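You operate a simulated robot arm through the tools that you are given. There is no shell and no other tool. Be economical: measure what you need, move in short steps, check, and stop when the job is done.

The job below is to be done with a simulated two-armed robot. You get a single attempt, and the scene is never put back.

JOB
On the bamboo mat, fold the beige cloth in half, so that its two long edges meet.

The check looks at the end state, three seconds after you hand in, the way a careful person would. Anything else that was tipped, shoved, dropped, spilled or broken makes it a failure. Flat cloth is picked up by pressing the open fingertips on it (5 to 10 N) and closing them slowly along it; thin cloth reads only 2 to 8 mm in the jaws.

ROBOT AND FRAMES
Two 7-joint arms with two-finger parallel grippers on one trunk, on a base that drives. Base frame: it is fixed to the floor where the robot stands at the start and does not move with it; the origin is under the middle of the robot, x ahead of it, y to its left, z up. Readings come in cm, rad, newtons and seconds.
The left shoulder is at the start at [7, 16.3, 112], the right one opposite. With the tool pointing down near the work surface each hand reaches from about 40 to 88 cm from the robot's upright axis, wherever it stands, measured 20 degrees to its own side. Places, roughly: bamboo mat (25x40 cm) [54, -6, 84]; beige cloth [50, -10, 90]. Payload 3.43 kg a hand.
The tool frame of a hand sits at the grasp point between the pads (the TCP): z along the fingers, y along the line on which they close. The tips reach 3.4 cm beyond it. The gripper opens to 12.8 cm. The fingers are 2.4 cm wide and 1.2 cm thick; the gripper's body (4.8 by 13 cm) begins 9.6 cm behind the TCP.
Orientation is told as [roll, pitch, yaw] about the base's x, y, z axes, in that order, counted from this pose: with the fingers straight down and closing along the base's y, the tool's x points along the base's -x, its y along +y and its z along -z.

CONTROLS
- The arms move only by the tool move_arm. It takes "left_motion", "right_motion" or both (then of equal length, played together; a hand with none holds still); each is a list of rows, each a list of 3 entries, a list of its own where there are three numbers: the shift along the base's x, y, z in cm, then the turn, a rotation vector about the base's x, y, z in rad, then the closure, from 0 (fully open) to 1 (shut). In form: [[[tx, ty, tz], [ax, ay, az], grip], ...]. A call has 1 to 8 rows; each row is the pose to reach, as a shift and turn from the pose commanded when the call began. A row lasts 0.2 s, in which the tool goes at most 5 cm and 0.15 rad; a call with a longer step from one row to the next is refused whole, and so is a gripper value outside its range. A pose out of reach is approached as far as the arm can. The call stops where the force on the tool passes 40 N (or 10 N more than at its start, if that is more) or the arm is blocked; 0.2 s more then pass. The fingers move at their own pace (about 15.3 cm/s each) and stop on an object; they squeeze with about 38 N. The grip force told is the motor's: it shows also when the fingers shut on nothing. Time passes only in rows, and 0.2 s behind the last, so rows that repeat a pose let the fingers close. The reply holds the time, the measured pose of the TCP, the force on the tool along the base axes, the opening and the grip force, in the units named above and with some noise, with the torque about the TCP (base axes, N m) and any sound that the robot's microphone picked up.
- Cameras (640 x 400 px; columns grow to the right, rows downward): "scene" is now at [13.55, -0.82, 134.35]; the picture's right is [-0.23, -0.97, 0.00], its down [-0.66, 0.16, -0.74] and it looks along [0.72, -0.17, -0.67] (base axes); focal length 255 px, centre (320, 200). "left" rides on the left gripper at [7.6, 1.1, -16] in its tool frame; the picture's right is [-0.15, 0.99, 0.00], its down [-0.88, -0.13, -0.46] and it looks along [-0.45, -0.07, 0.89] (tool axes); focal length 234 px, centre (320, 200). "right" rides on the right gripper at [7.6, -1.1, -16] in its tool frame; the picture's right is [0.15, 0.99, 0.00], its down [-0.88, 0.13, -0.46] and it looks along [-0.45, 0.07, 0.89] (tool axes); focal length 234 px, centre (320, 200).
- capture(camera): a new picture of that camera. No time passes.
- slide_trunk(by): slides the trunk up (or, below 0, down) by that many cm; the arms and the scene camera ride with it, the base frame stays. It gives what a move gives, with no picture.
- roll_base(legs): drives the robot by 1 to 6 legs, each [ahead, left, turn to the left] in cm, cm and rad, along the robot's own axes; the way and the turn of a leg run together, so that a leg with both is an arc; at most 150 cm and 3.142 rad a leg. The arms and the cameras ride along, it lands a little off, and it stops where it bumps. It gives what a move gives.
- aim_head(pan, tilt): turns the head with the scene camera to pan (to the left, within 1.501 rad either way) and tilt (down, from -0.506 to 1.204), counted from straight ahead of the robot. It gives what a move gives.
- probe_pixels(camera, pixels): for up to 12 pixels [column, row] of the newest picture of that camera ("zoom" is the newest enlarged one), the place [x, y, z] in the base frame of the surface seen there, good to about 0.2 cm, but the place of the scene camera against the robot may be out by one fixed shift of up to 1.8 cm in any direction. No time passes.
- inspect(camera, box): a new picture of the part [left, top, right, bottom] of that camera's present view, enlarged. No time passes.
- finish_job(): hands the job in; it is judged then, once.

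Keep the steps short. Do not move on a guess: measure, check each grasp and each placing, and mend mistakes. In all there are 80 turns and 70 pictures (those below and enlarged ones count). Leave the grippers open and the arms clear of the work at the hand-in unless told otherwise, and finish with a single line.

The tools are called after "Emit:" by a JSON object that holds its "method" and its "body". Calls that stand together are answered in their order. move_arm: Moves the arms, as the interface text tells. Its arguments: {"type":"object","properties":{"left_motion":{"type":"array","items":{"type":"array"}},"right_motion":{"type":"array","items":{"type":"array"}}},"required":[]} The other tools are called the same way: slide_trunk (by) slides the trunk up or down; roll_base (legs) drives the base; aim_head (pan, tilt) turns the head that bears the scene camera; capture (camera) takes a picture; probe_pixels (camera, pixels) gives the place of the surface under pixels of a picture; inspect (camera, box) takes an enlarged picture of a part of a camera's view; finish_job () hands the job in.

At the start:

```text
t: 0.0
left_ee_pos: [65.93, 9.53, 102.2]
left_tcp_rot: [-0.001, 0.001, 0.0]
left_contact_force: [-0.5, -0.5, 0.0]
left_torque: [0.01, 0.01, 0.0]
left_grip_width: 12.8
left_grip_force: 0.1
right_ee_pos: [53.47, -40.28, 108.22]
right_tcp_rot: [-0.001, -0.001, -0.002]
right_contact_force: [-0.6, 0.3, -1.5]
right_torque: [-0.01, 0.02, 0.01]
right_grip_width: 12.79
right_grip_force: 0.1
trunk travel left (down, up): [-60.0, 34.0]
robot x, y, heading: [-0.08, -0.26, -0.003]
head pan, tilt: [-0.234, 0.738]
```

scene: 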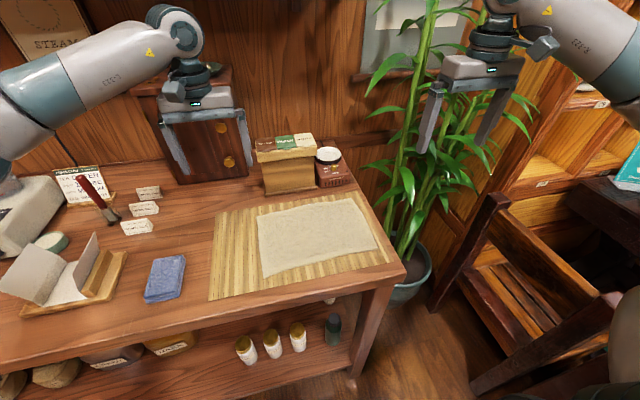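
right: 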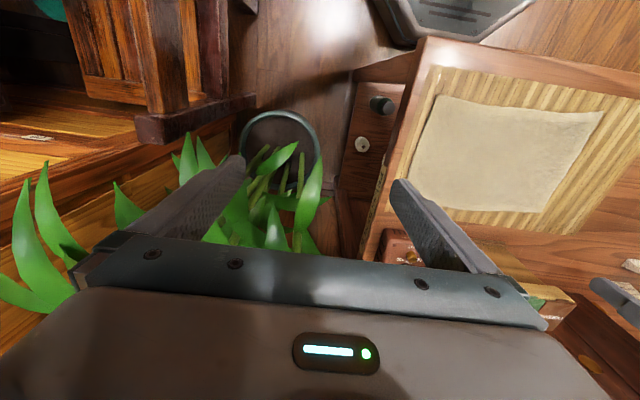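
left: 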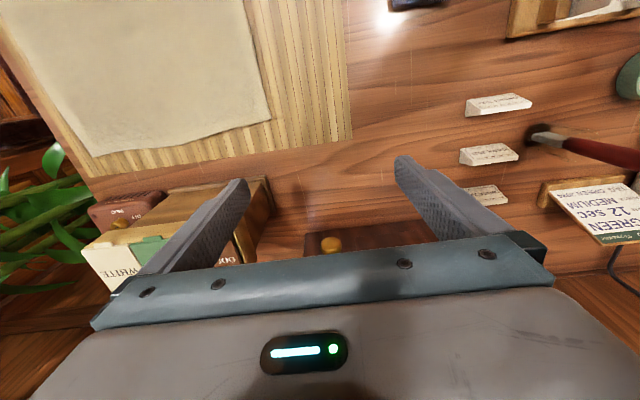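

The cloth's corners in the scene picture are near (257,217), (357,199), (378,247) and (264,277). I'll probe these, along with the mat and nearby items.

Emit:
{"method": "probe_pixels", "body": {"camera": "scene", "pixels": [[259, 219], [355, 200], [376, 246], [265, 275], [218, 214], [342, 192], [392, 262], [212, 298], [308, 208], [320, 260], [290, 188], [332, 183]]}}

Emit:
{"method": "inspect", "body": {"camera": "scene", "box": [200, 130, 420, 310]}}

Emit:
{"method": "probe_pixels", "body": {"camera": "right", "pixels": [[440, 98], [602, 112], [540, 212], [412, 180], [500, 150], [560, 225]]}}

```text
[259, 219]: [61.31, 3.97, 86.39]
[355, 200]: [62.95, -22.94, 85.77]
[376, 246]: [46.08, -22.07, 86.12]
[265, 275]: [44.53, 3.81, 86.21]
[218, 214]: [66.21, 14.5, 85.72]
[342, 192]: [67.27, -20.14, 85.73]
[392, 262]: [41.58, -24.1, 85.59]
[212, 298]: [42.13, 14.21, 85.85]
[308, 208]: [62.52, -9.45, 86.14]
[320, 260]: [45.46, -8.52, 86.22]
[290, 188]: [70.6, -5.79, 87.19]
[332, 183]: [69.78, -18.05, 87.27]
```

```text
2.22 times, centred on (310, 220) of scene
```

zoom: 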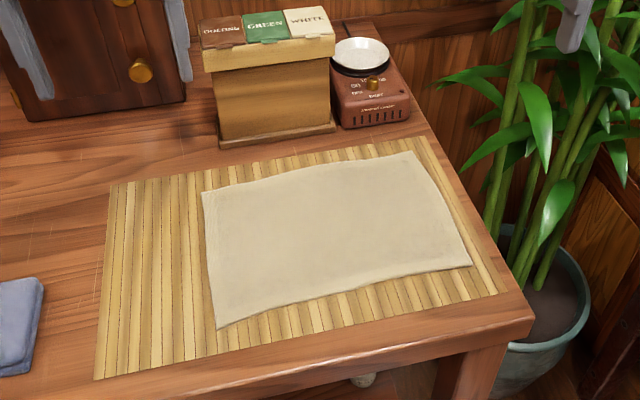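

```text
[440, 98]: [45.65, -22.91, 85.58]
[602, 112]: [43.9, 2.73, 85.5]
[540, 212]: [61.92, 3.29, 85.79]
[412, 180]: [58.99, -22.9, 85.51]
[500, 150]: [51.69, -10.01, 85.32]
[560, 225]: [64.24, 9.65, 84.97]
```

Reading the cameras, the cloth lies at about x 44–62.5, y −23 to 3, with z around 85.5. The long edges run along y. My plan is to pinch the far edge at both corners and bring it toward the robot, tipping the fingers forward on the way. Before touching the cloth, I'll test in free air that both hands can reach the tilted end pose.

Emit:
{"method": "move_arm", "body": {"left_motion": [[[-2, -1, 1], [0, -0.13, 0], 0.3], [[-4, -2, 2], [0, -0.26, 0], 0.6], [[-6, -4, 3], [0, -0.39, 0], 0.7], [[-9, -5, 4], [0, -0.52, 0], 0.75], [[-12, -6, 4], [0, -0.65, 0], 0.75], [[-14, -7, 4], [0, -0.78, 0], 0.75], [[-16, -8, 4], [0, -0.91, 0], 0.75], [[-18, -8.5, 4], [0, -1.04, 0], 0.75]], "right_motion": [[[-1, 2, 0], [0, -0.13, 0], 0.3], [[-2, 4, 0], [0, -0.26, 0], 0.6], [[-3, 7, 0], [0, -0.39, 0], 0.7], [[-4, 10, 0], [0, -0.52, 0], 0.75], [[-5, 13, 0], [0, -0.65, 0], 0.75], [[-5.5, 16, 0], [0, -0.78, 0], 0.75], [[-5.5, 18, -1], [0, -0.91, 0], 0.75], [[-5.5, 19.5, -2], [0, -1.04, 0], 0.75]]}}

```text
t: 1.8
left_ee_pos: [48.08, 1.08, 106.27]
left_tcp_rot: [-0.002, -1.042, 0.0]
left_contact_force: [0.3, 0.1, 0.2]
left_torque: [-0.01, -0.01, -0.02]
left_grip_width: 3.2
left_grip_force: 0.1
right_ee_pos: [56.66, -19.23, 109.38]
right_tcp_rot: [0.002, -1.043, -0.001]
right_contact_force: [0.4, 0.8, -0.1]
right_torque: [0.0, -0.03, 0.04]
right_grip_width: 3.21
right_grip_force: 0.2
right hand out of reach, approached as far as the arm can: row 6, 7, 8
trunk travel left (down, up): [-60.0, 34.0]
robot x, y, heading: [-0.05, 0.06, 0.002]
head pan, tilt: [-0.234, 0.738]
```

The right hand falls short in x at this height, stopping at 56.7. The actual work lies about 15 cm lower, so I'll lower both hands to about z 94 and check again.

Emit:
{"method": "move_arm", "body": {"left_motion": [[[0, 0, -4], [0, 0, 0], 0.75], [[0, 0, -8], [0, 0, 0], 0.75], [[0, 0, -11], [0, 0, 0], 0.75], [[0, 0, -11], [0, 0, 0], 0.75]], "right_motion": [[[0, 0, -4], [0, 0, 0], 0.75], [[0, 0, -8], [0, 0, 0], 0.75], [[0, 0, -11], [0, 0, 0], 0.75], [[0, 0, -11], [0, 0, 0], 0.75]]}}

Emit:
{"method": "capture", "body": {"camera": "scene"}}

```text
t: 2.8
left_ee_pos: [47.92, 0.88, 95.31]
left_tcp_rot: [0.001, -1.04, 0.0]
left_contact_force: [0.0, -0.3, 0.6]
left_torque: [0.05, 0.01, -0.01]
left_grip_width: 3.21
left_grip_force: 0.0
left hand out of reach, approached as far as the arm can: row 2
right_ee_pos: [58.13, -18.85, 98.47]
right_tcp_rot: [0.0, -1.04, -0.001]
right_contact_force: [0.1, 0.3, 0.0]
right_torque: [0.0, 0.01, -0.02]
right_grip_width: 3.19
right_grip_force: 0.1
right hand out of reach, approached as far as the arm can: row 1, 2, 3, 4
trunk travel left (down, up): [-60.0, 34.0]
robot x, y, heading: [0.09, 0.19, -0.003]
head pan, tilt: [-0.234, 0.738]
```

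```text
65 pictures are left
```

scene: 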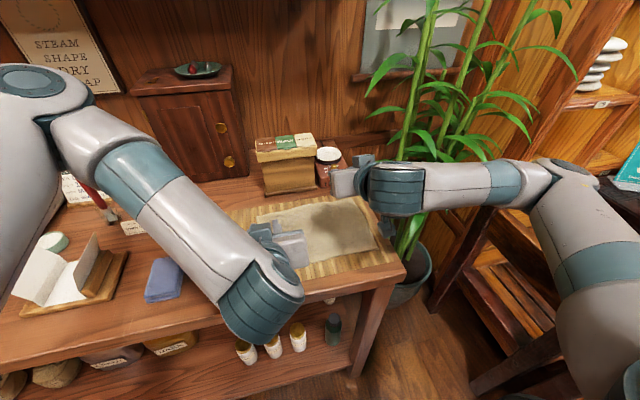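

The left hand reaches the pose, but the right hand doesn't because it's too close to its shoulder. Backing the base up about 15 cm would fix that, so I'll look to both sides and behind before driving.

Emit:
{"method": "aim_head", "body": {"pan": -1.5, "tilt": 0.8}}

Emit:
{"method": "capture", "body": {"camera": "scene"}}

Emit:
{"method": "aim_head", "body": {"pan": 1.5, "tilt": 0.8}}

Emit:
{"method": "capture", "body": {"camera": "scene"}}

```text
t: 4.2
left_ee_pos: [47.9, 0.88, 95.4]
left_tcp_rot: [0.001, -1.041, -0.001]
left_contact_force: [0.0, 0.1, -0.5]
left_torque: [-0.01, 0.01, -0.02]
left_grip_width: 3.22
left_grip_force: 0.0
right_ee_pos: [58.16, -18.81, 98.58]
right_tcp_rot: [-0.001, -1.041, 0.001]
right_contact_force: [-1.1, -0.7, 0.4]
right_torque: [-0.01, 0.01, -0.01]
right_grip_width: 3.21
right_grip_force: 0.1
trunk travel left (down, up): [-60.0, 34.0]
robot x, y, heading: [0.09, 0.12, -0.003]
head pan, tilt: [-1.499, 0.799]
```

```text
64 pictures are left
```

scene: 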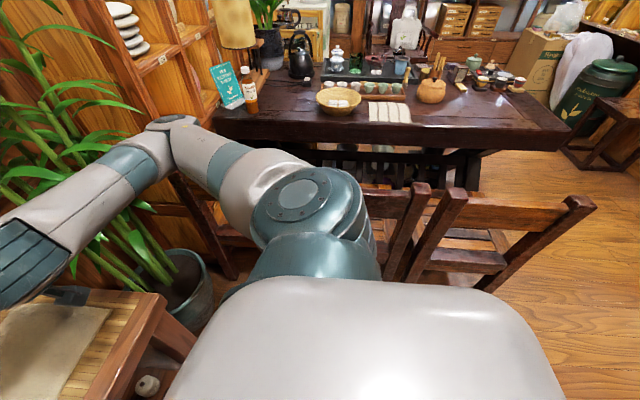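

```text
t: 6.8
left_ee_pos: [47.94, 1.03, 95.31]
left_tcp_rot: [-0.001, -1.038, 0.001]
left_contact_force: [0.5, -0.4, -0.2]
left_torque: [-0.03, 0.0, 0.05]
left_grip_width: 3.2
left_grip_force: 0.0
right_ee_pos: [58.12, -18.93, 98.5]
right_tcp_rot: [0.002, -1.041, 0.001]
right_contact_force: [-0.7, -0.6, 0.6]
right_torque: [-0.04, -0.03, 0.0]
right_grip_width: 3.19
right_grip_force: 0.0
trunk travel left (down, up): [-60.0, 34.0]
robot x, y, heading: [0.06, -0.21, -0.007]
head pan, tilt: [1.499, 0.799]
```

```text
63 pictures are left
```

scene: 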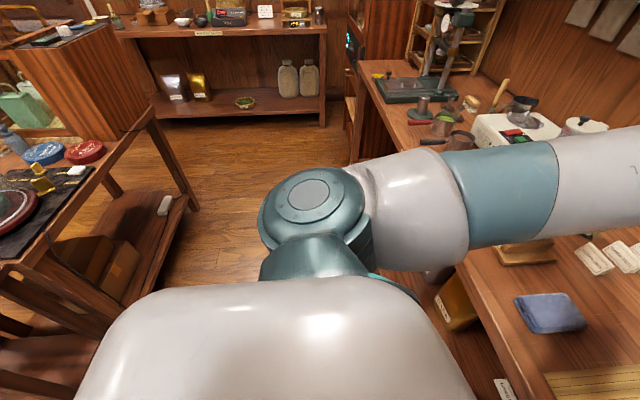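

There's a table behind on the left and chairs on the right. I'll measure how far each is from the base.

Emit:
{"method": "probe_pixels", "body": {"camera": "scene", "pixels": [[145, 112], [100, 165], [50, 230], [5, 262], [190, 205], [130, 280], [60, 330], [20, 390], [90, 250]]}}

```text
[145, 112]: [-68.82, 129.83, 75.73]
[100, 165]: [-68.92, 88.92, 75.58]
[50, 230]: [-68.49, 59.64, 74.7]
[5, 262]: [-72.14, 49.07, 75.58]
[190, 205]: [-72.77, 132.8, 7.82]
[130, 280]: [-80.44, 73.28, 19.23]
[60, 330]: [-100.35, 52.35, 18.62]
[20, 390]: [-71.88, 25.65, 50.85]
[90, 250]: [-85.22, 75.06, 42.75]
```

The table edge behind is at x −69, so 15 cm of backing is safe. I'll back up, turn the head to the front, and try to bring the right hand in to x 48.

Emit:
{"method": "roll_base", "body": {"legs": [[-15, 0, 0]]}}

Emit:
{"method": "aim_head", "body": {"pan": -0.2, "tilt": 0.7}}

```text
t: 8.2
left_ee_pos: [32.79, 1.06, 95.35]
left_tcp_rot: [0.001, -1.038, 0.002]
left_contact_force: [-0.2, 0.7, 0.0]
left_torque: [0.01, 0.0, -0.03]
left_grip_width: 3.19
left_grip_force: 0.0
right_ee_pos: [42.98, -18.62, 98.5]
right_tcp_rot: [0.001, -1.041, 0.004]
right_contact_force: [0.3, -0.1, 0.6]
right_torque: [-0.02, -0.01, -0.01]
right_grip_width: 3.2
right_grip_force: 0.1
trunk travel left (down, up): [-60.0, 34.0]
robot x, y, heading: [-15.27, 0.13, -0.002]
head pan, tilt: [1.499, 0.799]
```

```text
t: 9.9
left_ee_pos: [32.83, 1.04, 95.2]
left_tcp_rot: [-0.001, -1.041, 0.002]
left_contact_force: [-0.5, 0.0, 0.1]
left_torque: [0.05, 0.03, 0.0]
left_grip_width: 3.23
left_grip_force: 0.0
right_ee_pos: [43.1, -18.72, 98.5]
right_tcp_rot: [0.002, -1.041, 0.003]
right_contact_force: [0.4, -0.2, -0.4]
right_torque: [0.0, 0.0, 0.02]
right_grip_width: 3.22
right_grip_force: 0.1
trunk travel left (down, up): [-60.0, 34.0]
robot x, y, heading: [-15.03, 0.21, -0.002]
head pan, tilt: [-0.201, 0.7]
```

Tilted, the right hand now sits at x 43, so the end pose is within reach. Next I'll straighten both hands to point down and carry them above the far edge at z ~100.

Emit:
{"method": "move_arm", "body": {"left_motion": [[[3, 0, 2], [0, 0.13, 0], 0.75], [[6.5, 0, 4], [0, 0.26, 0], 0.75], [[10, 0, 5], [0, 0.39, 0], 0.75], [[13.5, 0, 5], [0, 0.52, 0], 0.75], [[17, 0, 5], [0, 0.65, 0], 0.75], [[20.5, 0, 5], [0, 0.78, 0], 0.75], [[24, 0, 5], [0, 0.91, 0], 0.75], [[26, 0, 5], [0, 1.04, 0], 0.75]], "right_motion": [[[2, 0, 1], [0, 0.13, 0], 0.75], [[4, 0, 2], [0, 0.26, 0], 0.75], [[6.5, 0, 2], [0, 0.39, 0], 0.75], [[9, 0, 2], [0, 0.52, 0], 0.75], [[11, -0.5, 2], [0, 0.65, 0], 0.75], [[13, -1, 2], [0, 0.78, 0], 0.75], [[15, -1.5, 2], [0, 0.91, 0], 0.75], [[17, -2, 2], [0, 1.04, 0], 0.75]]}}

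Emit:
{"method": "capture", "body": {"camera": "left"}}

Emit:
{"method": "capture", "body": {"camera": "right"}}

Emit:
{"method": "capture", "body": {"camera": "scene"}}

```text
t: 11.8
left_ee_pos: [59.15, 1.16, 100.13]
left_tcp_rot: [0.001, 0.002, 0.0]
left_contact_force: [0.6, -0.2, -0.1]
left_torque: [0.0, 0.01, -0.01]
left_grip_width: 3.22
left_grip_force: 0.1
right_ee_pos: [60.14, -20.75, 100.39]
right_tcp_rot: [0.004, 0.005, 0.001]
right_contact_force: [-0.2, 0.2, -0.8]
right_torque: [0.03, 0.01, -0.03]
right_grip_width: 3.22
right_grip_force: 0.1
trunk travel left (down, up): [-60.0, 34.0]
robot x, y, heading: [-15.45, -0.04, 0.005]
head pan, tilt: [-0.201, 0.7]
```

```text
62 pictures are left
```

left: 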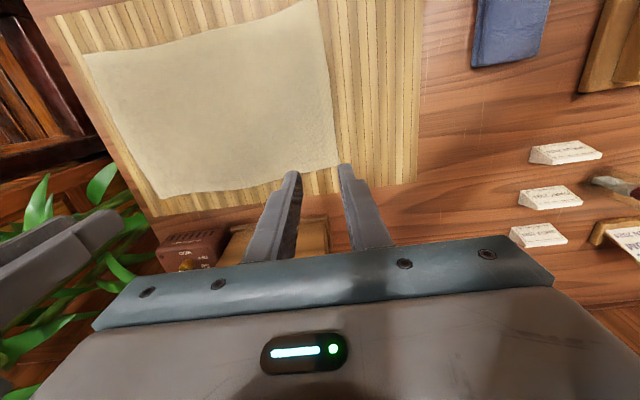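

```text
61 pictures are left
```

right: 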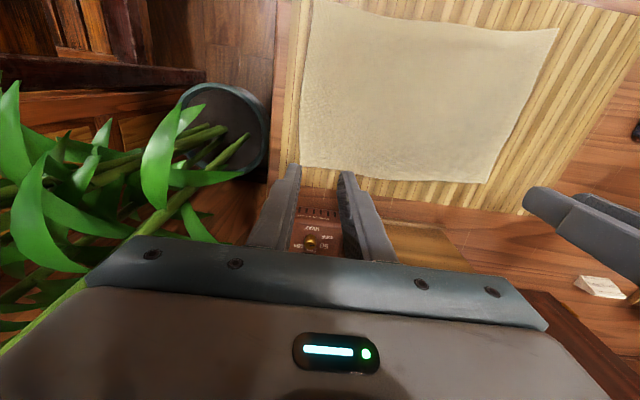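

```text
60 pictures are left
```

scene: 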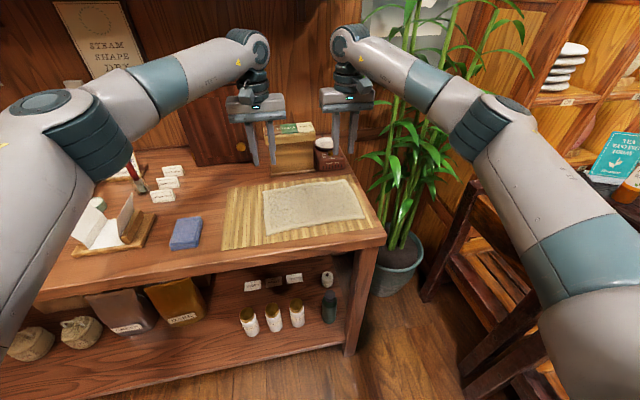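

I'll measure the cloth's corners and edges with both hand cameras, using left (338,160), (325,5), (85,55) and (158,198), and right (303,158), (487,181), (556,32) and (310,5).

Emit:
{"method": "probe_pixels", "body": {"camera": "left", "pixels": [[336, 158], [332, 163], [327, 30], [318, 4], [90, 55], [160, 196], [250, 186], [295, 168], [200, 192], [335, 135]]}}

Emit:
{"method": "probe_pixels", "body": {"camera": "right", "pixels": [[304, 156], [304, 162], [485, 180], [552, 34], [316, 4], [390, 175], [340, 168], [440, 179], [306, 120], [330, 170], [310, 205], [350, 230]]}}

```text
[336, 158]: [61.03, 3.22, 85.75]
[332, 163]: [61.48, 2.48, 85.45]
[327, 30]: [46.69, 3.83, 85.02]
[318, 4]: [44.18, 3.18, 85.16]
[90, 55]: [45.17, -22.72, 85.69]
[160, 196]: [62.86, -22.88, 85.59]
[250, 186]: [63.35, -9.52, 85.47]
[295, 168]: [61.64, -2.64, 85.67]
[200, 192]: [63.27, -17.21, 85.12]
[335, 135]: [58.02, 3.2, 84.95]
```

```text
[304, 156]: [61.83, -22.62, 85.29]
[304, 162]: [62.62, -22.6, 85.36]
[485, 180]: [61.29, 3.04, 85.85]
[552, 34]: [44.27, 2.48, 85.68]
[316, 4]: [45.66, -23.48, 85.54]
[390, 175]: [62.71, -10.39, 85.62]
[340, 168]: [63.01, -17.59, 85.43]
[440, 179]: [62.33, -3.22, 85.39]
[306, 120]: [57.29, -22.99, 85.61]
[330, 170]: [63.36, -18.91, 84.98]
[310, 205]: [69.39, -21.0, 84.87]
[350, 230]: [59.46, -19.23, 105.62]
```

The corners are far-left (61.5, 3.2), far-right (62.8, −23), near-left (44, 3.2) and near-right (45.2, −23). I'll lower both hands to just over the far corners at z 90, with the jaws about 2.4 cm open.

Emit:
{"method": "move_arm", "body": {"left_motion": [[[2.3, -0.3, 0], [0, 0, 0], 0.81], [[2.3, -0.3, -4], [0, 0, 0], 0.81], [[2.3, -0.3, -8], [0, 0, 0], 0.81], [[2.3, -0.3, -10.1], [0, 0, 0], 0.81], [[2.3, -0.3, -10.1], [0, 0, 0], 0.81]], "right_motion": [[[2.0, 0.1, 0], [0, 0, 0], 0.81], [[2.0, 0.1, -4], [0, 0, 0], 0.81], [[2.0, 0.1, -8], [0, 0, 0], 0.81], [[2.0, 0.1, -10.3], [0, 0, 0], 0.81], [[2.0, 0.1, -10.3], [0, 0, 0], 0.81]]}}

Emit:
{"method": "capture", "body": {"camera": "left"}}

Emit:
{"method": "capture", "body": {"camera": "right"}}

```text
t: 12.9
left_ee_pos: [60.98, 0.74, 90.26]
left_tcp_rot: [0.001, 0.0, 0.002]
left_contact_force: [-0.5, 1.2, -0.4]
left_torque: [-0.02, -0.02, 0.02]
left_grip_width: 2.42
left_grip_force: 0.0
right_ee_pos: [62.1, -20.65, 90.08]
right_tcp_rot: [0.002, 0.001, 0.003]
right_contact_force: [-0.2, 0.0, -0.3]
right_torque: [-0.01, -0.04, -0.02]
right_grip_width: 2.42
right_grip_force: 0.1
trunk travel left (down, up): [-60.0, 34.0]
robot x, y, heading: [-15.34, 0.09, 0.003]
head pan, tilt: [-0.201, 0.7]
```

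```text
59 pictures are left
```

left: 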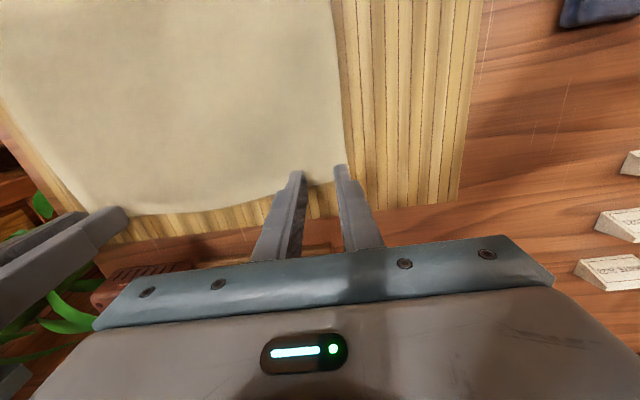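

```text
58 pictures are left
```

right: 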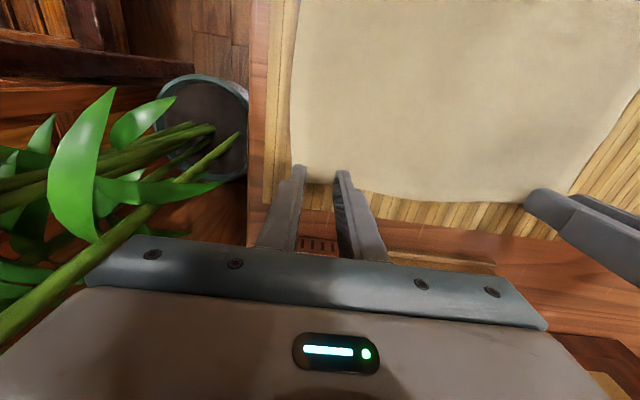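

The outer finger of each hand is right at the short edge. I'll shift both inward by about 0.6 cm and lower gently until they touch.

Emit:
{"method": "move_arm", "body": {"left_motion": [[[0.3, -0.6, 0], [0, 0, 0], 0.81], [[0.3, -0.6, -0.6], [0, 0, 0], 0.81], [[0.3, -0.6, -1.1], [0, 0, 0], 0.81], [[0.3, -0.6, -1.3], [0, 0, 0], 0.81], [[0.3, -0.6, -1.3], [0, 0, 0], 0.81]], "right_motion": [[[0.1, 0.5, 0], [0, 0, 0], 0.81], [[0.1, 0.5, -0.5], [0, 0, 0], 0.81], [[0.1, 0.5, -0.9], [0, 0, 0], 0.81], [[0.1, 0.5, -1.1], [0, 0, 0], 0.81], [[0.1, 0.5, -1.1], [0, 0, 0], 0.81]]}}

```text
t: 14.2
left_ee_pos: [61.48, 0.18, 88.93]
left_tcp_rot: [0.003, 0.0, 0.002]
left_contact_force: [0.2, 0.1, 0.8]
left_torque: [-0.04, -0.02, 0.0]
left_grip_width: 2.45
left_grip_force: 0.0
right_ee_pos: [62.22, -20.09, 89.11]
right_tcp_rot: [0.0, 0.0, 0.001]
right_contact_force: [-0.2, 0.1, 1.2]
right_torque: [-0.02, -0.05, -0.01]
right_grip_width: 2.44
right_grip_force: 0.0
trunk travel left (down, up): [-60.0, 34.0]
robot x, y, heading: [-15.04, 0.08, -0.001]
head pan, tilt: [-0.201, 0.7]
```

There's barely any contact yet. I'll lower in small steps.

Emit:
{"method": "move_arm", "body": {"left_motion": [[[0, 0, -0.15], [0, 0, 0], 0.81], [[0, 0, -0.25], [0, 0, 0], 0.81], [[0, 0, -0.25], [0, 0, 0], 0.81]], "right_motion": [[[0, 0, -0.2], [0, 0, 0], 0.81], [[0, 0, -0.35], [0, 0, 0], 0.81], [[0, 0, -0.35], [0, 0, 0], 0.81]]}}

```text
t: 14.9
left_ee_pos: [61.4, 0.15, 88.82]
left_tcp_rot: [0.002, -0.002, 0.002]
left_contact_force: [1.5, 0.3, 7.0]
left_torque: [0.01, -0.05, 0.02]
left_grip_width: 2.43
left_grip_force: 0.0
right_ee_pos: [62.13, -20.2, 88.83]
right_tcp_rot: [0.001, 0.0, 0.002]
right_contact_force: [1.3, 0.4, 3.6]
right_torque: [0.0, 0.0, 0.02]
right_grip_width: 2.43
right_grip_force: 0.0
trunk travel left (down, up): [-60.0, 34.0]
robot x, y, heading: [-15.31, -0.11, 0.001]
head pan, tilt: [-0.201, 0.7]
```

The left hand presses at 7 N and the right at 3.6 N. I'll press the right slightly more, then close both slowly.

Emit:
{"method": "move_arm", "body": {"left_motion": [[[0, 0, 0], [0, 0, 0], 0.81], [[0, 0, 0], [0, 0, 0], 0.84], [[0, 0, 0], [0, 0, 0], 0.87], [[0, 0, 0], [0, 0, 0], 0.9], [[0, 0, 0], [0, 0, 0], 0.93], [[0, 0, 0], [0, 0, 0], 0.96], [[0, 0, 0], [0, 0, 0], 1.0], [[0, 0, 0], [0, 0, 0], 1.0]], "right_motion": [[[0, 0, -0.1], [0, 0, 0], 0.81], [[0, 0, -0.1], [0, 0, 0], 0.84], [[0, 0, -0.1], [0, 0, 0], 0.87], [[0, 0, -0.1], [0, 0, 0], 0.9], [[0, 0, -0.1], [0, 0, 0], 0.93], [[0, 0, -0.1], [0, 0, 0], 0.96], [[0, 0, -0.1], [0, 0, 0], 1.0], [[0, 0, -0.1], [0, 0, 0], 1.0]]}}

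Emit:
{"method": "capture", "body": {"camera": "left"}}

Emit:
{"method": "capture", "body": {"camera": "right"}}

```text
t: 16.8
left_ee_pos: [61.41, 0.12, 88.74]
left_tcp_rot: [0.001, -0.003, 0.0]
left_contact_force: [1.6, -9.7, 6.1]
left_torque: [-0.38, -0.01, 0.06]
left_grip_width: 0.33
left_grip_force: 37.8
right_ee_pos: [62.25, -19.96, 88.81]
right_tcp_rot: [0.003, 0.0, 0.001]
right_contact_force: [0.0, 10.2, 9.2]
right_torque: [0.39, 0.11, 0.04]
right_grip_width: 0.33
right_grip_force: 38.2
trunk travel left (down, up): [-60.0, 34.0]
robot x, y, heading: [-14.91, -0.07, 0.004]
head pan, tilt: [-0.201, 0.7]
```

```text
57 pictures are left
```

left: 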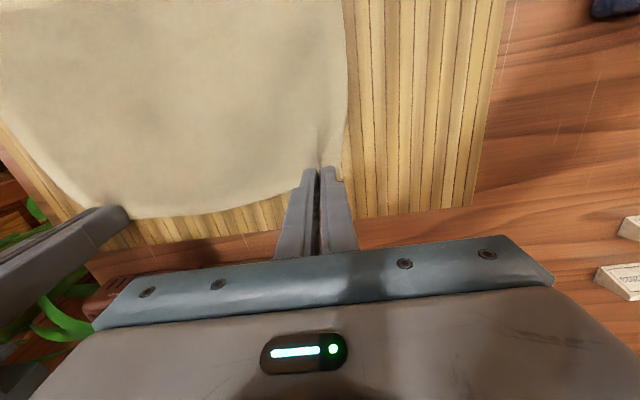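

```text
56 pictures are left
```

right: 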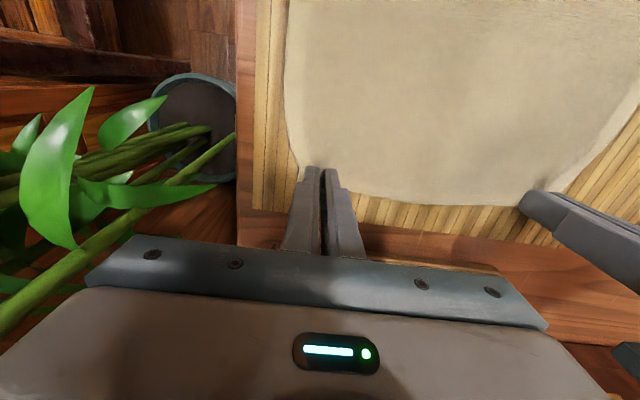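

Both jaws read 0.33 cm, so the cloth is held at both corners. I'll lift along the first third of an arc, easing the sideways tension a little and starting to tip the hands, and then check.

Emit:
{"method": "move_arm", "body": {"left_motion": [[[-0.2, -0.2, 1.0], [0, -0.05, 0], 1], [[-0.6, -0.3, 1.95], [0, -0.1, 0], 1], [[-1.1, -0.3, 2.9], [0, -0.15, 0], 1], [[-1.66, -0.3, 3.74], [0, -0.2, 0], 1], [[-2.4, -0.3, 4.5], [0, -0.25, 0], 1], [[-3.2, -0.3, 5.2], [0, -0.3, 0], 1], [[-3.2, -0.3, 5.2], [0, -0.3, 0], 1]], "right_motion": [[[-0.2, 0.2, 1.0], [0, -0.05, 0], 1], [[-0.6, 0.3, 1.95], [0, -0.1, 0], 1], [[-1.1, 0.3, 2.9], [0, -0.15, 0], 1], [[-1.66, 0.3, 3.74], [0, -0.2, 0], 1], [[-2.4, 0.3, 4.5], [0, -0.25, 0], 1], [[-3.2, 0.3, 5.2], [0, -0.3, 0], 1], [[-3.2, 0.3, 5.2], [0, -0.3, 0], 1]]}}

Emit:
{"method": "capture", "body": {"camera": "scene"}}

Emit:
{"method": "capture", "body": {"camera": "right"}}

```text
t: 18.4
left_ee_pos: [58.36, -0.21, 93.89]
left_tcp_rot: [0.002, -0.302, 0.002]
left_contact_force: [0.6, -5.2, -0.1]
left_torque: [-0.19, 0.0, -0.08]
left_grip_width: 0.3
left_grip_force: 37.2
right_ee_pos: [58.99, -19.79, 93.74]
right_tcp_rot: [0.002, -0.299, 0.001]
right_contact_force: [0.7, 4.4, -0.4]
right_torque: [0.17, 0.0, 0.07]
right_grip_width: 0.32
right_grip_force: 38.1
trunk travel left (down, up): [-60.0, 34.0]
robot x, y, heading: [-15.03, 0.21, -0.003]
head pan, tilt: [-0.201, 0.7]
```

```text
55 pictures are left
```

scene: 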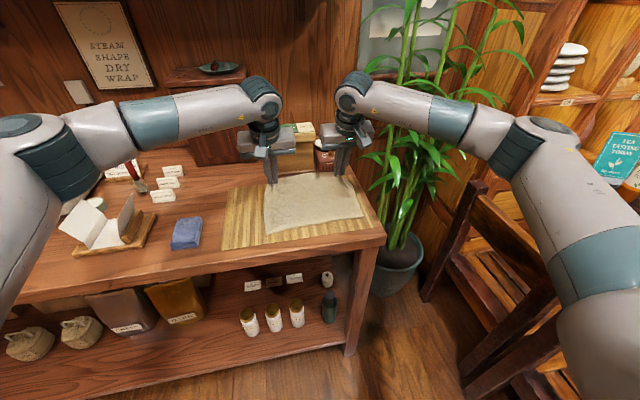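

```text
54 pictures are left
```

right: 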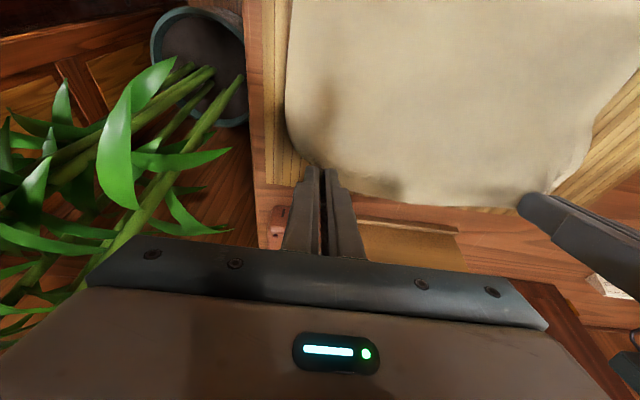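

The cloth lifts cleanly and its far edge hangs between the hands. I'll continue over the top of the arc while tipping the hands further.

Emit:
{"method": "move_arm", "body": {"left_motion": [[[-1.3, -0.1, 0.74], [0, -0.1, 0], 1], [[-2.74, -0.1, 1.27], [0, -0.2, 0], 1], [[-4.3, -0.1, 1.5], [0, -0.32, 0], 1], [[-5.9, -0.1, 1.5], [0, -0.44, 0], 1], [[-7.5, -0.1, 1.2], [0, -0.56, 0], 1], [[-9.05, -0.1, 0.7], [0, -0.68, 0], 1], [[-10.5, -0.1, -0.1], [0, -0.8, 0], 1], [[-10.5, -0.1, -0.1], [0, -0.8, 0], 1]], "right_motion": [[[-1.3, 0.1, 0.74], [0, -0.1, 0], 1], [[-2.74, 0.1, 1.27], [0, -0.2, 0], 1], [[-4.3, 0.1, 1.5], [0, -0.32, 0], 1], [[-5.9, 0.1, 1.5], [0, -0.44, 0], 1], [[-7.5, 0.1, 1.2], [0, -0.56, 0], 1], [[-9.05, 0.1, 0.7], [0, -0.68, 0], 1], [[-10.5, 0.1, -0.1], [0, -0.8, 0], 1], [[-10.5, 0.1, -0.1], [0, -0.8, 0], 1]]}}

Emit:
{"method": "capture", "body": {"camera": "scene"}}

Emit:
{"method": "capture", "body": {"camera": "left"}}

```text
t: 20.1
left_ee_pos: [47.71, -0.23, 93.93]
left_tcp_rot: [-0.001, -1.101, 0.003]
left_contact_force: [0.8, -1.1, -0.1]
left_torque: [-0.04, 0.04, -0.05]
left_grip_width: 0.32
left_grip_force: 37.8
right_ee_pos: [48.35, -19.54, 93.69]
right_tcp_rot: [0.002, -1.101, 0.001]
right_contact_force: [-0.4, 1.8, -0.6]
right_torque: [0.01, 0.0, 0.07]
right_grip_width: 0.33
right_grip_force: 37.8
right hand out of reach, approached as far as the arm can: row 7
trunk travel left (down, up): [-60.0, 34.0]
robot x, y, heading: [-14.96, 0.04, 0.001]
head pan, tilt: [-0.201, 0.7]
```

```text
53 pictures are left
```

scene: 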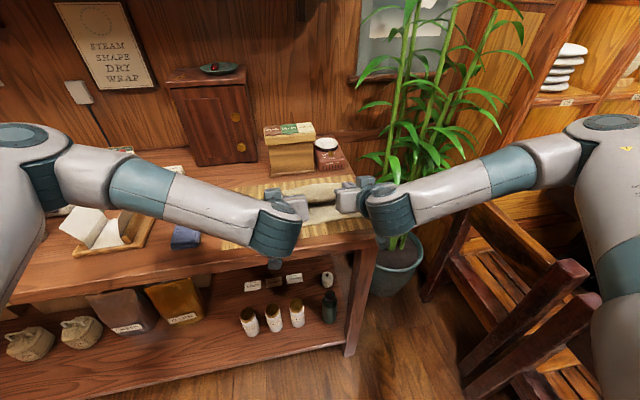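

```text
52 pictures are left
```

left: 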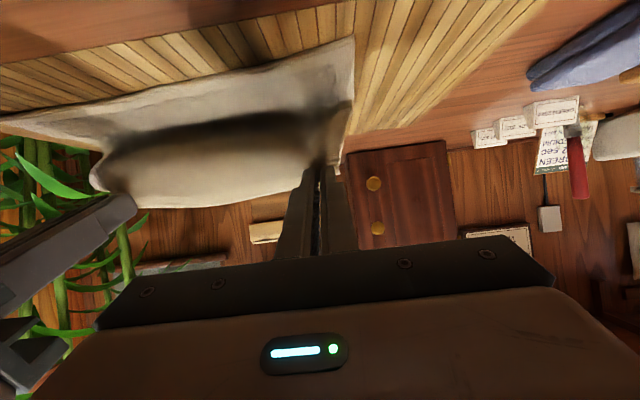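

The cloth is over the top and both grips hold. I'll go on down the near side of the arc and stop a little above the lower layer.

Emit:
{"method": "move_arm", "body": {"left_motion": [[[-0.9, 0, -0.6], [0, -0.03, 0], 1], [[-1.75, 0, -1.2], [0, -0.05, 0], 1], [[-2.5, 0, -2.0], [0, -0.08, 0], 1], [[-3.15, 0, -2.8], [0, -0.1, 0], 1], [[-3.7, 0, -3.7], [0, -0.12, 0], 1], [[-4.1, 0, -4.7], [0, -0.15, 0], 1], [[-4.1, 0, -4.7], [0, -0.15, 0], 1]], "right_motion": [[[-0.9, 0, -0.6], [0, -0.03, 0], 1], [[-1.75, 0, -1.2], [0, -0.05, 0], 1], [[-2.5, 0, -2.0], [0, -0.08, 0], 1], [[-3.15, 0, -2.8], [0, -0.1, 0], 1], [[-3.7, 0, -3.7], [0, -0.12, 0], 1], [[-4.1, 0, -4.7], [0, -0.15, 0], 1], [[-4.1, 0, -4.7], [0, -0.15, 0], 1]]}}

Emit:
{"method": "inspect", "body": {"camera": "scene", "box": [210, 130, 430, 268]}}

Emit:
{"method": "capture", "body": {"camera": "left"}}

Emit:
{"method": "capture", "body": {"camera": "right"}}

```text
t: 21.8
left_ee_pos: [43.63, -0.39, 89.18]
left_tcp_rot: [0.001, -1.249, 0.002]
left_contact_force: [-0.7, 0.4, -0.2]
left_torque: [0.02, 0.0, 0.04]
left_grip_width: 0.3
left_grip_force: 37.2
right_ee_pos: [44.19, -14.21, 92.52]
right_tcp_rot: [-0.033, -1.23, 0.002]
right_contact_force: [-0.5, 0.4, -0.6]
right_torque: [0.03, -0.03, 0.03]
right_grip_width: 0.3
right_grip_force: 37.6
right hand out of reach, approached as far as the arm can: row 1, 2, 3, 4, 5, 6, 7
trunk travel left (down, up): [-60.0, 34.0]
robot x, y, heading: [-15.21, 0.21, 0.003]
head pan, tilt: [-0.201, 0.7]
```

```text
2.90 times, centred on (320, 199) of scene
```

zoom: 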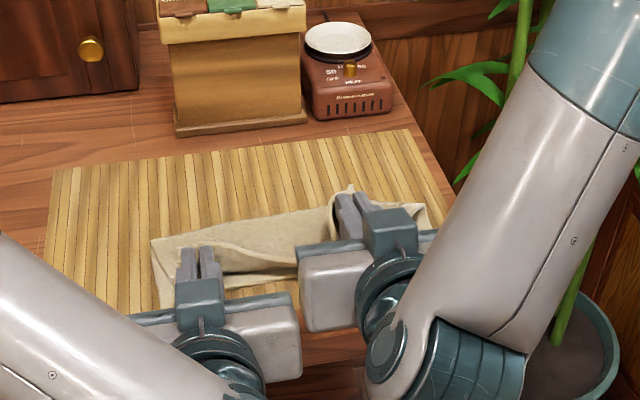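

```text
50 pictures are left
```

left: 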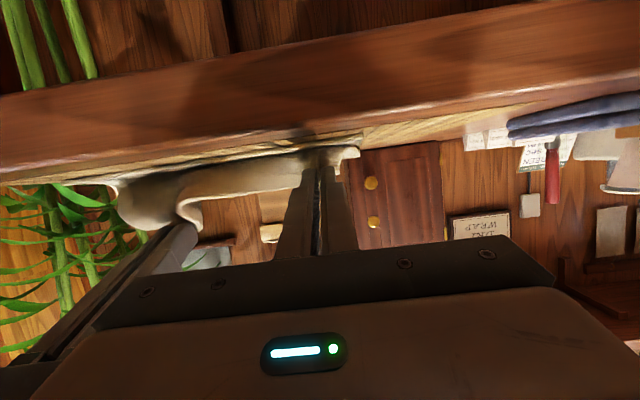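

```text
49 pictures are left
```

right: 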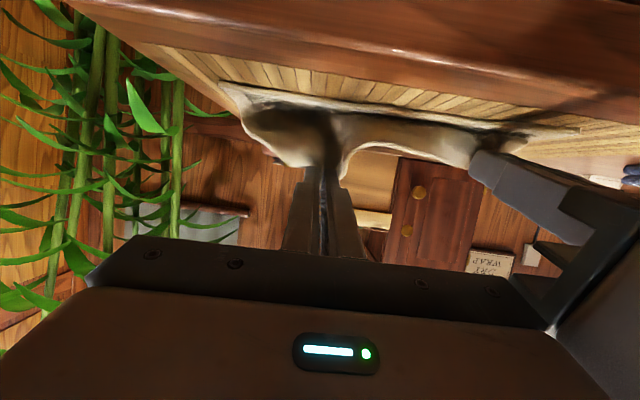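

The right hand ran out of reach and drifted inward to y −14, so it's still too close to its shoulder. The cloth is still held. I'll bring both hands back along the arc, put the right one back at y −19.6, and then give it more room by driving the base back in small parts.

Emit:
{"method": "move_arm", "body": {"left_motion": [[[1.5, 0, 1.2], [0, 0.04, 0], 1], [[3, 0, 2.4], [0, 0.08, 0], 1], [[4.5, 0, 3.6], [0, 0.12, 0], 1], [[6, 0, 4.6], [0, 0.15, 0], 1], [[7, 0, 5], [0, 0.15, 0], 1], [[7, 0, 5], [0, 0.15, 0], 1]], "right_motion": [[[2, -0.5, 0.4], [0.01, 0.04, 0], 1], [[4, -1.5, 0.8], [0.02, 0.08, 0], 1], [[6, -3, 1.2], [0.03, 0.12, 0], 1], [[7.5, -4.5, 1.5], [0.033, 0.13, 0], 1], [[7.5, -5.4, 1.5], [0.033, 0.13, 0], 1], [[7.5, -5.4, 1.5], [0.033, 0.13, 0], 1]]}}

Emit:
{"method": "capture", "body": {"camera": "left"}}

```text
t: 23.1
left_ee_pos: [50.6, -0.39, 94.01]
left_tcp_rot: [-0.002, -1.1, 0.003]
left_contact_force: [0.2, 0.0, -0.8]
left_torque: [-0.02, -0.02, -0.03]
left_grip_width: 0.3
left_grip_force: 37.2
right_ee_pos: [51.68, -19.4, 93.99]
right_tcp_rot: [0.074, -1.117, -0.065]
right_contact_force: [0.0, 0.4, -0.1]
right_torque: [-0.03, 0.0, 0.03]
right_grip_width: 0.31
right_grip_force: 37.8
right hand out of reach, approached as far as the arm can: row 1, 2
trunk travel left (down, up): [-60.0, 34.0]
robot x, y, heading: [-15.22, 0.04, 0.0]
head pan, tilt: [-0.201, 0.7]
```

```text
48 pictures are left
```

left: 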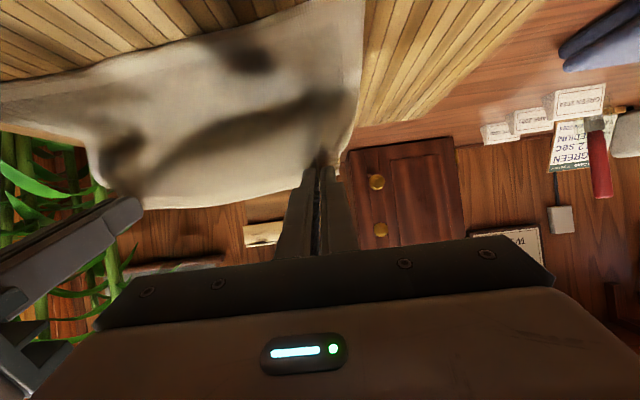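

The hands are back over the fold. I'll back the base 5 cm, with the hands riding along to x ≈ 46 while staying high.

Emit:
{"method": "roll_base", "body": {"legs": [[-5, 0, 0]]}}

Emit:
{"method": "move_arm", "body": {"left_motion": [[[2, 0, 0.5], [0, 0, 0], 1], [[4, 0, 0.5], [0, 0, 0], 1], [[5, 0, 0.5], [0, 0, 0], 1], [[5, 0, 0.5], [0, 0, 0], 1]], "right_motion": [[[2, 0, 0.5], [0, 0, 0], 1], [[4, 0, 0.5], [-0.03, 0, 0.03], 1], [[5, 0, 0.5], [-0.06, 0.0, 0.05], 1], [[5, 0, 0.5], [-0.06, 0.0, 0.05], 1]]}}

Emit:
{"method": "roll_base", "body": {"legs": [[-5, 0, 0]]}}

Emit:
{"method": "inspect", "body": {"camera": "scene", "box": [210, 130, 430, 268]}}

Emit:
{"method": "capture", "body": {"camera": "left"}}

```text
t: 24.1
left_ee_pos: [45.69, -0.36, 94.0]
left_tcp_rot: [0.0, -1.099, 0.004]
left_contact_force: [-1.4, 0.2, 0.6]
left_torque: [0.0, 0.01, -0.02]
left_grip_width: 0.28
left_grip_force: 37.6
right_ee_pos: [46.79, -19.34, 94.15]
right_tcp_rot: [0.071, -1.117, -0.067]
right_contact_force: [0.4, -0.4, -0.3]
right_torque: [-0.02, 0.0, 0.0]
right_grip_width: 0.32
right_grip_force: 38.2
trunk travel left (down, up): [-60.0, 34.0]
robot x, y, heading: [-19.99, -0.23, -0.0]
head pan, tilt: [-0.201, 0.7]
```

```text
t: 25.1
left_ee_pos: [50.63, -0.34, 94.56]
left_tcp_rot: [0.0, -1.099, 0.003]
left_contact_force: [0.0, 0.0, 0.5]
left_torque: [0.01, -0.04, -0.01]
left_grip_width: 0.3
left_grip_force: 37.5
right_ee_pos: [51.81, -19.44, 94.46]
right_tcp_rot: [-0.064, -1.118, 0.106]
right_contact_force: [0.7, 0.3, 0.1]
right_torque: [0.06, 0.01, -0.05]
right_grip_width: 0.28
right_grip_force: 37.9
trunk travel left (down, up): [-60.0, 34.0]
robot x, y, heading: [-19.88, -0.03, 0.001]
head pan, tilt: [-0.201, 0.7]
```

```text
t: 26.0
left_ee_pos: [45.59, -0.4, 94.51]
left_tcp_rot: [-0.001, -1.1, 0.001]
left_contact_force: [-0.3, 0.0, 0.4]
left_torque: [-0.01, 0.08, -0.02]
left_grip_width: 0.32
left_grip_force: 37.2
right_ee_pos: [46.74, -19.53, 94.65]
right_tcp_rot: [-0.063, -1.117, 0.108]
right_contact_force: [0.1, -0.3, 0.2]
right_torque: [0.05, -0.01, -0.02]
right_grip_width: 0.32
right_grip_force: 38.2
trunk travel left (down, up): [-60.0, 34.0]
robot x, y, heading: [-25.08, -0.02, 0.003]
head pan, tilt: [-0.201, 0.7]
```

```text
2.90 times, centred on (320, 199) of scene
```

zoom: 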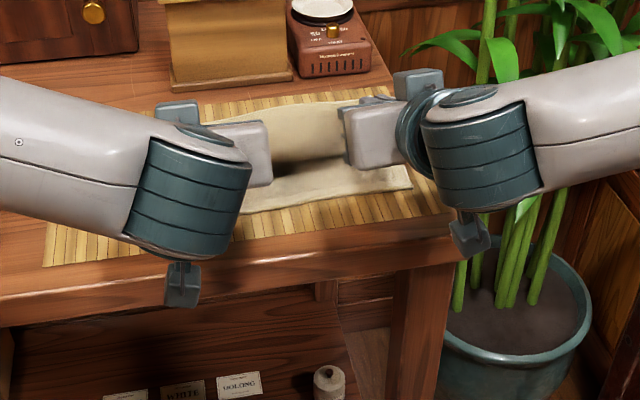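

```text
46 pictures are left
```

left: 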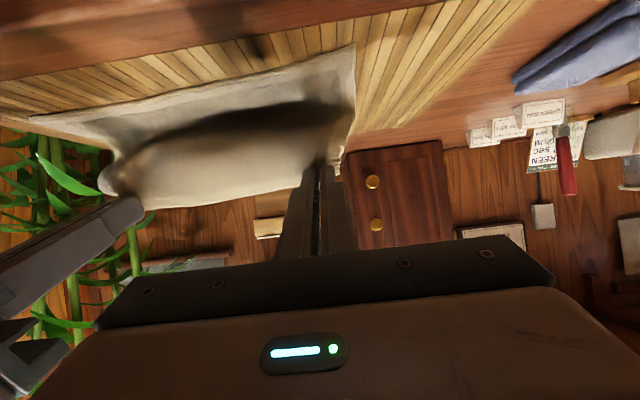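

No drag shows in the forces. I'll check that the lower layer hasn't slid by probing its near edge in the left view, at about (353,52), (200,88) and (40,118).

Emit:
{"method": "probe_pixels", "body": {"camera": "left", "pixels": [[350, 52], [352, 100], [290, 66], [200, 88], [100, 110], [45, 120], [270, 195]]}}

Emit:
{"method": "probe_pixels", "body": {"camera": "zoom", "pixels": [[410, 187], [405, 168], [330, 200], [260, 210], [345, 175]]}}

```text
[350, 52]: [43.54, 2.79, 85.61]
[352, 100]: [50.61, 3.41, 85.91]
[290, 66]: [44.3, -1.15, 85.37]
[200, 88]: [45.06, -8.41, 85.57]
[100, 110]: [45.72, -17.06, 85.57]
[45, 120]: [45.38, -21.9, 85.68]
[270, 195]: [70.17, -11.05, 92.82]
```

```text
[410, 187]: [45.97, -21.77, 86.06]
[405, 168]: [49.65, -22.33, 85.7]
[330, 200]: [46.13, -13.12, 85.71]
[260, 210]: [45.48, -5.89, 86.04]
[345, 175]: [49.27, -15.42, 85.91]
```

The lower layer hasn't moved: its near edge runs from (43.7, 2.8) to (45.4, −22). Now I'll lower to just above it, tipping to 1.25 rad and returning the hands to their original y spacing.

Emit:
{"method": "move_arm", "body": {"left_motion": [[[-0.5, 0.1, -1], [0, -0.03, 0], 1], [[-1, 0.2, -2], [0, -0.06, 0], 1], [[-1.5, 0.3, -3], [0, -0.09, 0], 1], [[-2, 0.4, -4], [0, -0.12, 0], 1], [[-2.5, 0.5, -5], [0, -0.15, 0], 1], [[-2.8, 0.5, -5.8], [0, -0.15, 0], 1], [[-2.8, 0.5, -5.8], [0, -0.15, 0], 1]], "right_motion": [[[-0.4, -0.1, -1], [0.01, -0.03, -0.01], 1], [[-0.8, -0.2, -2], [0.02, -0.06, -0.02], 1], [[-1.2, -0.3, -3], [0.028, -0.09, -0.024], 1], [[-1.6, -0.4, -4], [0.028, -0.11, -0.024], 1], [[-2, -0.4, -5], [0.028, -0.13, -0.024], 1], [[-2.3, -0.4, -5.9], [0.028, -0.13, -0.024], 1], [[-2.3, -0.4, -5.9], [0.028, -0.13, -0.024], 1]]}}

Emit:
{"method": "inspect", "body": {"camera": "scene", "box": [210, 130, 430, 268]}}

Emit:
{"method": "capture", "body": {"camera": "left"}}

Emit:
{"method": "capture", "body": {"camera": "right"}}

```text
t: 27.6
left_ee_pos: [42.88, -0.11, 88.57]
left_tcp_rot: [0.009, -1.25, -0.007]
left_contact_force: [0.3, 0.1, -1.1]
left_torque: [0.06, -0.01, 0.07]
left_grip_width: 0.31
left_grip_force: 37.8
right_ee_pos: [45.07, -14.81, 92.67]
right_tcp_rot: [-0.053, -1.211, 0.027]
right_contact_force: [0.1, -0.7, -0.4]
right_torque: [0.03, -0.01, 0.08]
right_grip_width: 0.32
right_grip_force: 37.9
right hand out of reach, approached as far as the arm can: row 1, 2, 3, 4, 5, 6, 7
trunk travel left (down, up): [-60.0, 34.0]
robot x, y, heading: [-25.21, 0.14, 0.004]
head pan, tilt: [-0.201, 0.7]
```

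```text
2.90 times, centred on (320, 199) of scene
```

zoom: 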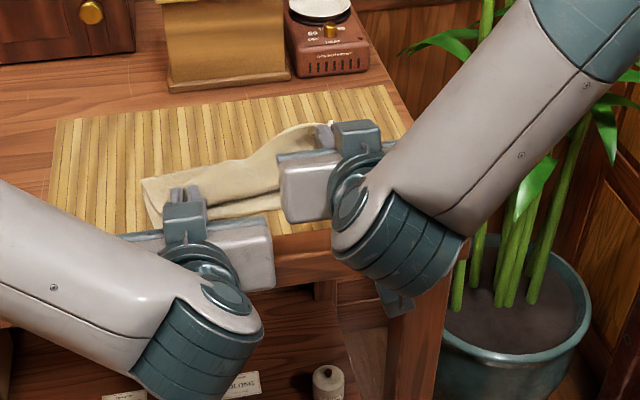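

```text
44 pictures are left
```

left: 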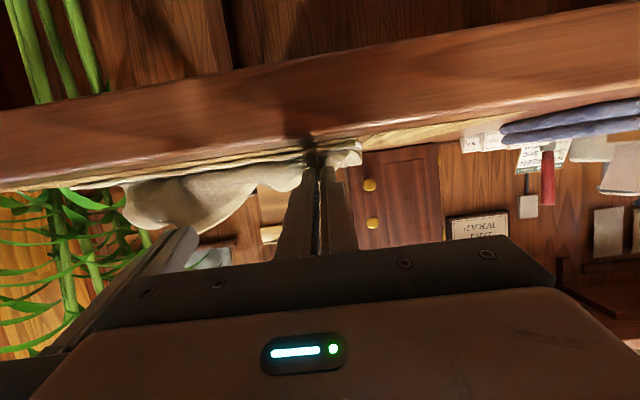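

```text
43 pictures are left
```

right: 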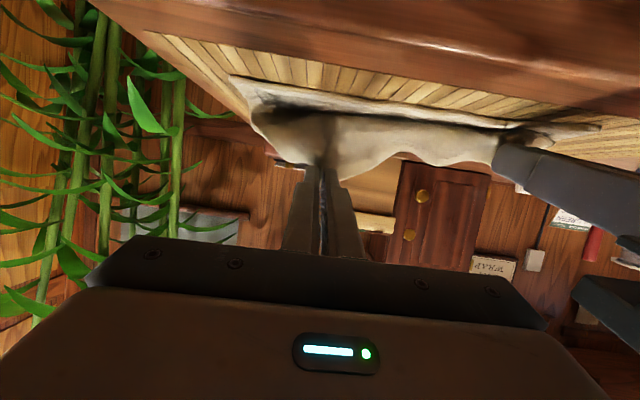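

Even with more room it stalls in the same way, so this is a wrist limit of the right arm at tilts above about 1.1 rad. I'll reduce the right hand's tilt to 0.95 rad, return it to y −19.9 and stay above the cloth.

Emit:
{"method": "move_arm", "body": {"right_motion": [[[1, -0.5, 0.5], [0.01, 0.09, 0.01], 1], [[1.5, -1.5, 0.6], [0.019, 0.18, 0.023], 1], [[1.5, -3, 0.6], [0.019, 0.26, 0.023], 1], [[1.5, -4.2, 0.5], [0.019, 0.26, 0.023], 1], [[1.2, -5.1, 0], [0.019, 0.26, 0.023], 1], [[0.6, -5.1, -0.6], [0.019, 0.26, 0.023], 1], [[0.6, -5.1, -0.6], [0.019, 0.26, 0.023], 1]]}}

Emit:
{"method": "capture", "body": {"camera": "right"}}

```text
t: 29.2
left_ee_pos: [42.98, 0.15, 88.63]
left_tcp_rot: [-0.003, -1.249, 0.006]
left_contact_force: [1.2, -12.7, 1.8]
left_torque: [-0.19, -0.09, -0.39]
left_grip_width: 0.31
left_grip_force: 38.0
right_ee_pos: [45.63, -19.78, 91.97]
right_tcp_rot: [-0.005, -0.951, 0.01]
right_contact_force: [-1.5, 12.2, -2.2]
right_torque: [0.24, 0.09, 0.4]
right_grip_width: 0.33
right_grip_force: 37.5
trunk travel left (down, up): [-60.0, 34.0]
robot x, y, heading: [-24.62, 0.43, -0.001]
head pan, tilt: [-0.201, 0.7]
```

```text
42 pictures are left
```

right: 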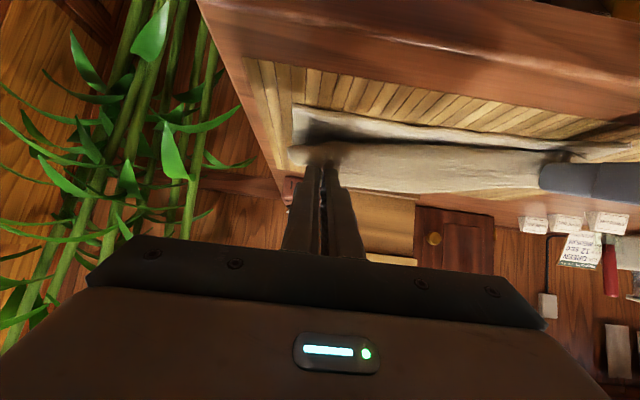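

The right hand is placed properly and the edge is straight and taut at 12 N. I'll ease the tension slightly and lower the right hand to the left hand's level.

Emit:
{"method": "move_arm", "body": {"left_motion": [[[0, -0.1, 0], [0, 0, 0], 1], [[0, -0.1, 0], [0, 0, 0], 1], [[0, -0.1, 0], [0, 0, 0], 1], [[0, -0.1, -0.2], [0, 0, 0], 1], [[0, -0.1, -0.2], [0, 0, 0], 1]], "right_motion": [[[-0.1, 0.2, -0.8], [0, 0, 0], 1], [[-0.2, 0.2, -1.6], [0, 0, 0], 1], [[-0.3, 0.2, -2.2], [0, 0, 0], 1], [[-0.3, 0.2, -2.6], [0, 0, 0], 1], [[-0.3, 0.2, -2.6], [0, 0, 0], 1]]}}

Emit:
{"method": "inspect", "body": {"camera": "scene", "box": [210, 130, 430, 268]}}

Emit:
{"method": "capture", "body": {"camera": "right"}}

Emit:
{"method": "capture", "body": {"camera": "left"}}

```text
t: 30.4
left_ee_pos: [42.87, 0.05, 88.6]
left_tcp_rot: [-0.002, -1.25, 0.005]
left_contact_force: [1.4, -6.6, 1.6]
left_torque: [-0.1, -0.04, -0.27]
left_grip_width: 0.29
left_grip_force: 37.6
right_ee_pos: [45.25, -19.76, 89.49]
right_tcp_rot: [-0.006, -0.952, 0.01]
right_contact_force: [-0.4, 7.2, 2.3]
right_torque: [0.12, -0.04, 0.24]
right_grip_width: 0.32
right_grip_force: 37.9
trunk travel left (down, up): [-60.0, 34.0]
robot x, y, heading: [-24.43, 0.08, 0.005]
head pan, tilt: [-0.201, 0.7]
```

```text
2.90 times, centred on (320, 199) of scene
```

zoom: 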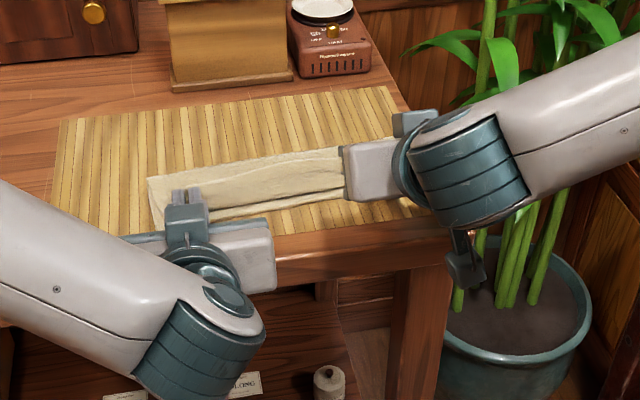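

```text
40 pictures are left
```

right: 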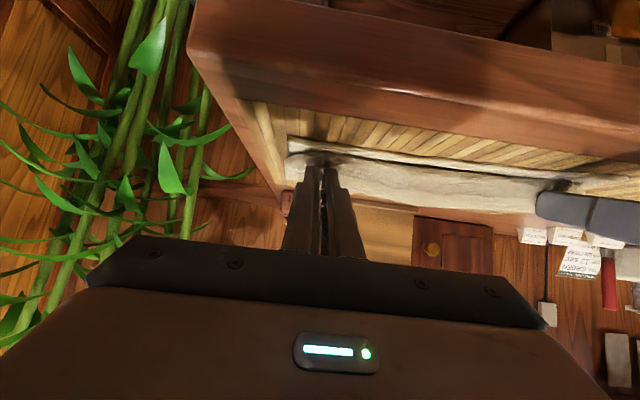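

```text
39 pictures are left
```

left: 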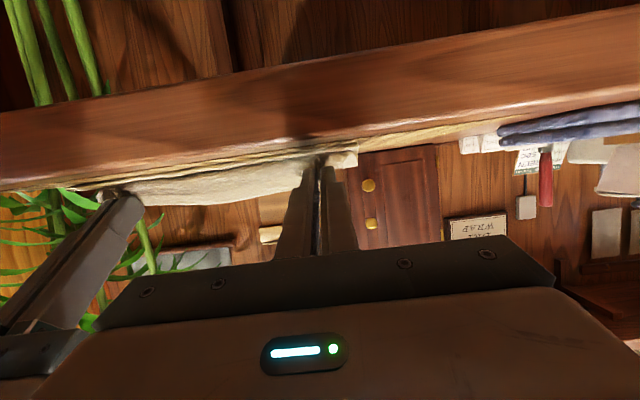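

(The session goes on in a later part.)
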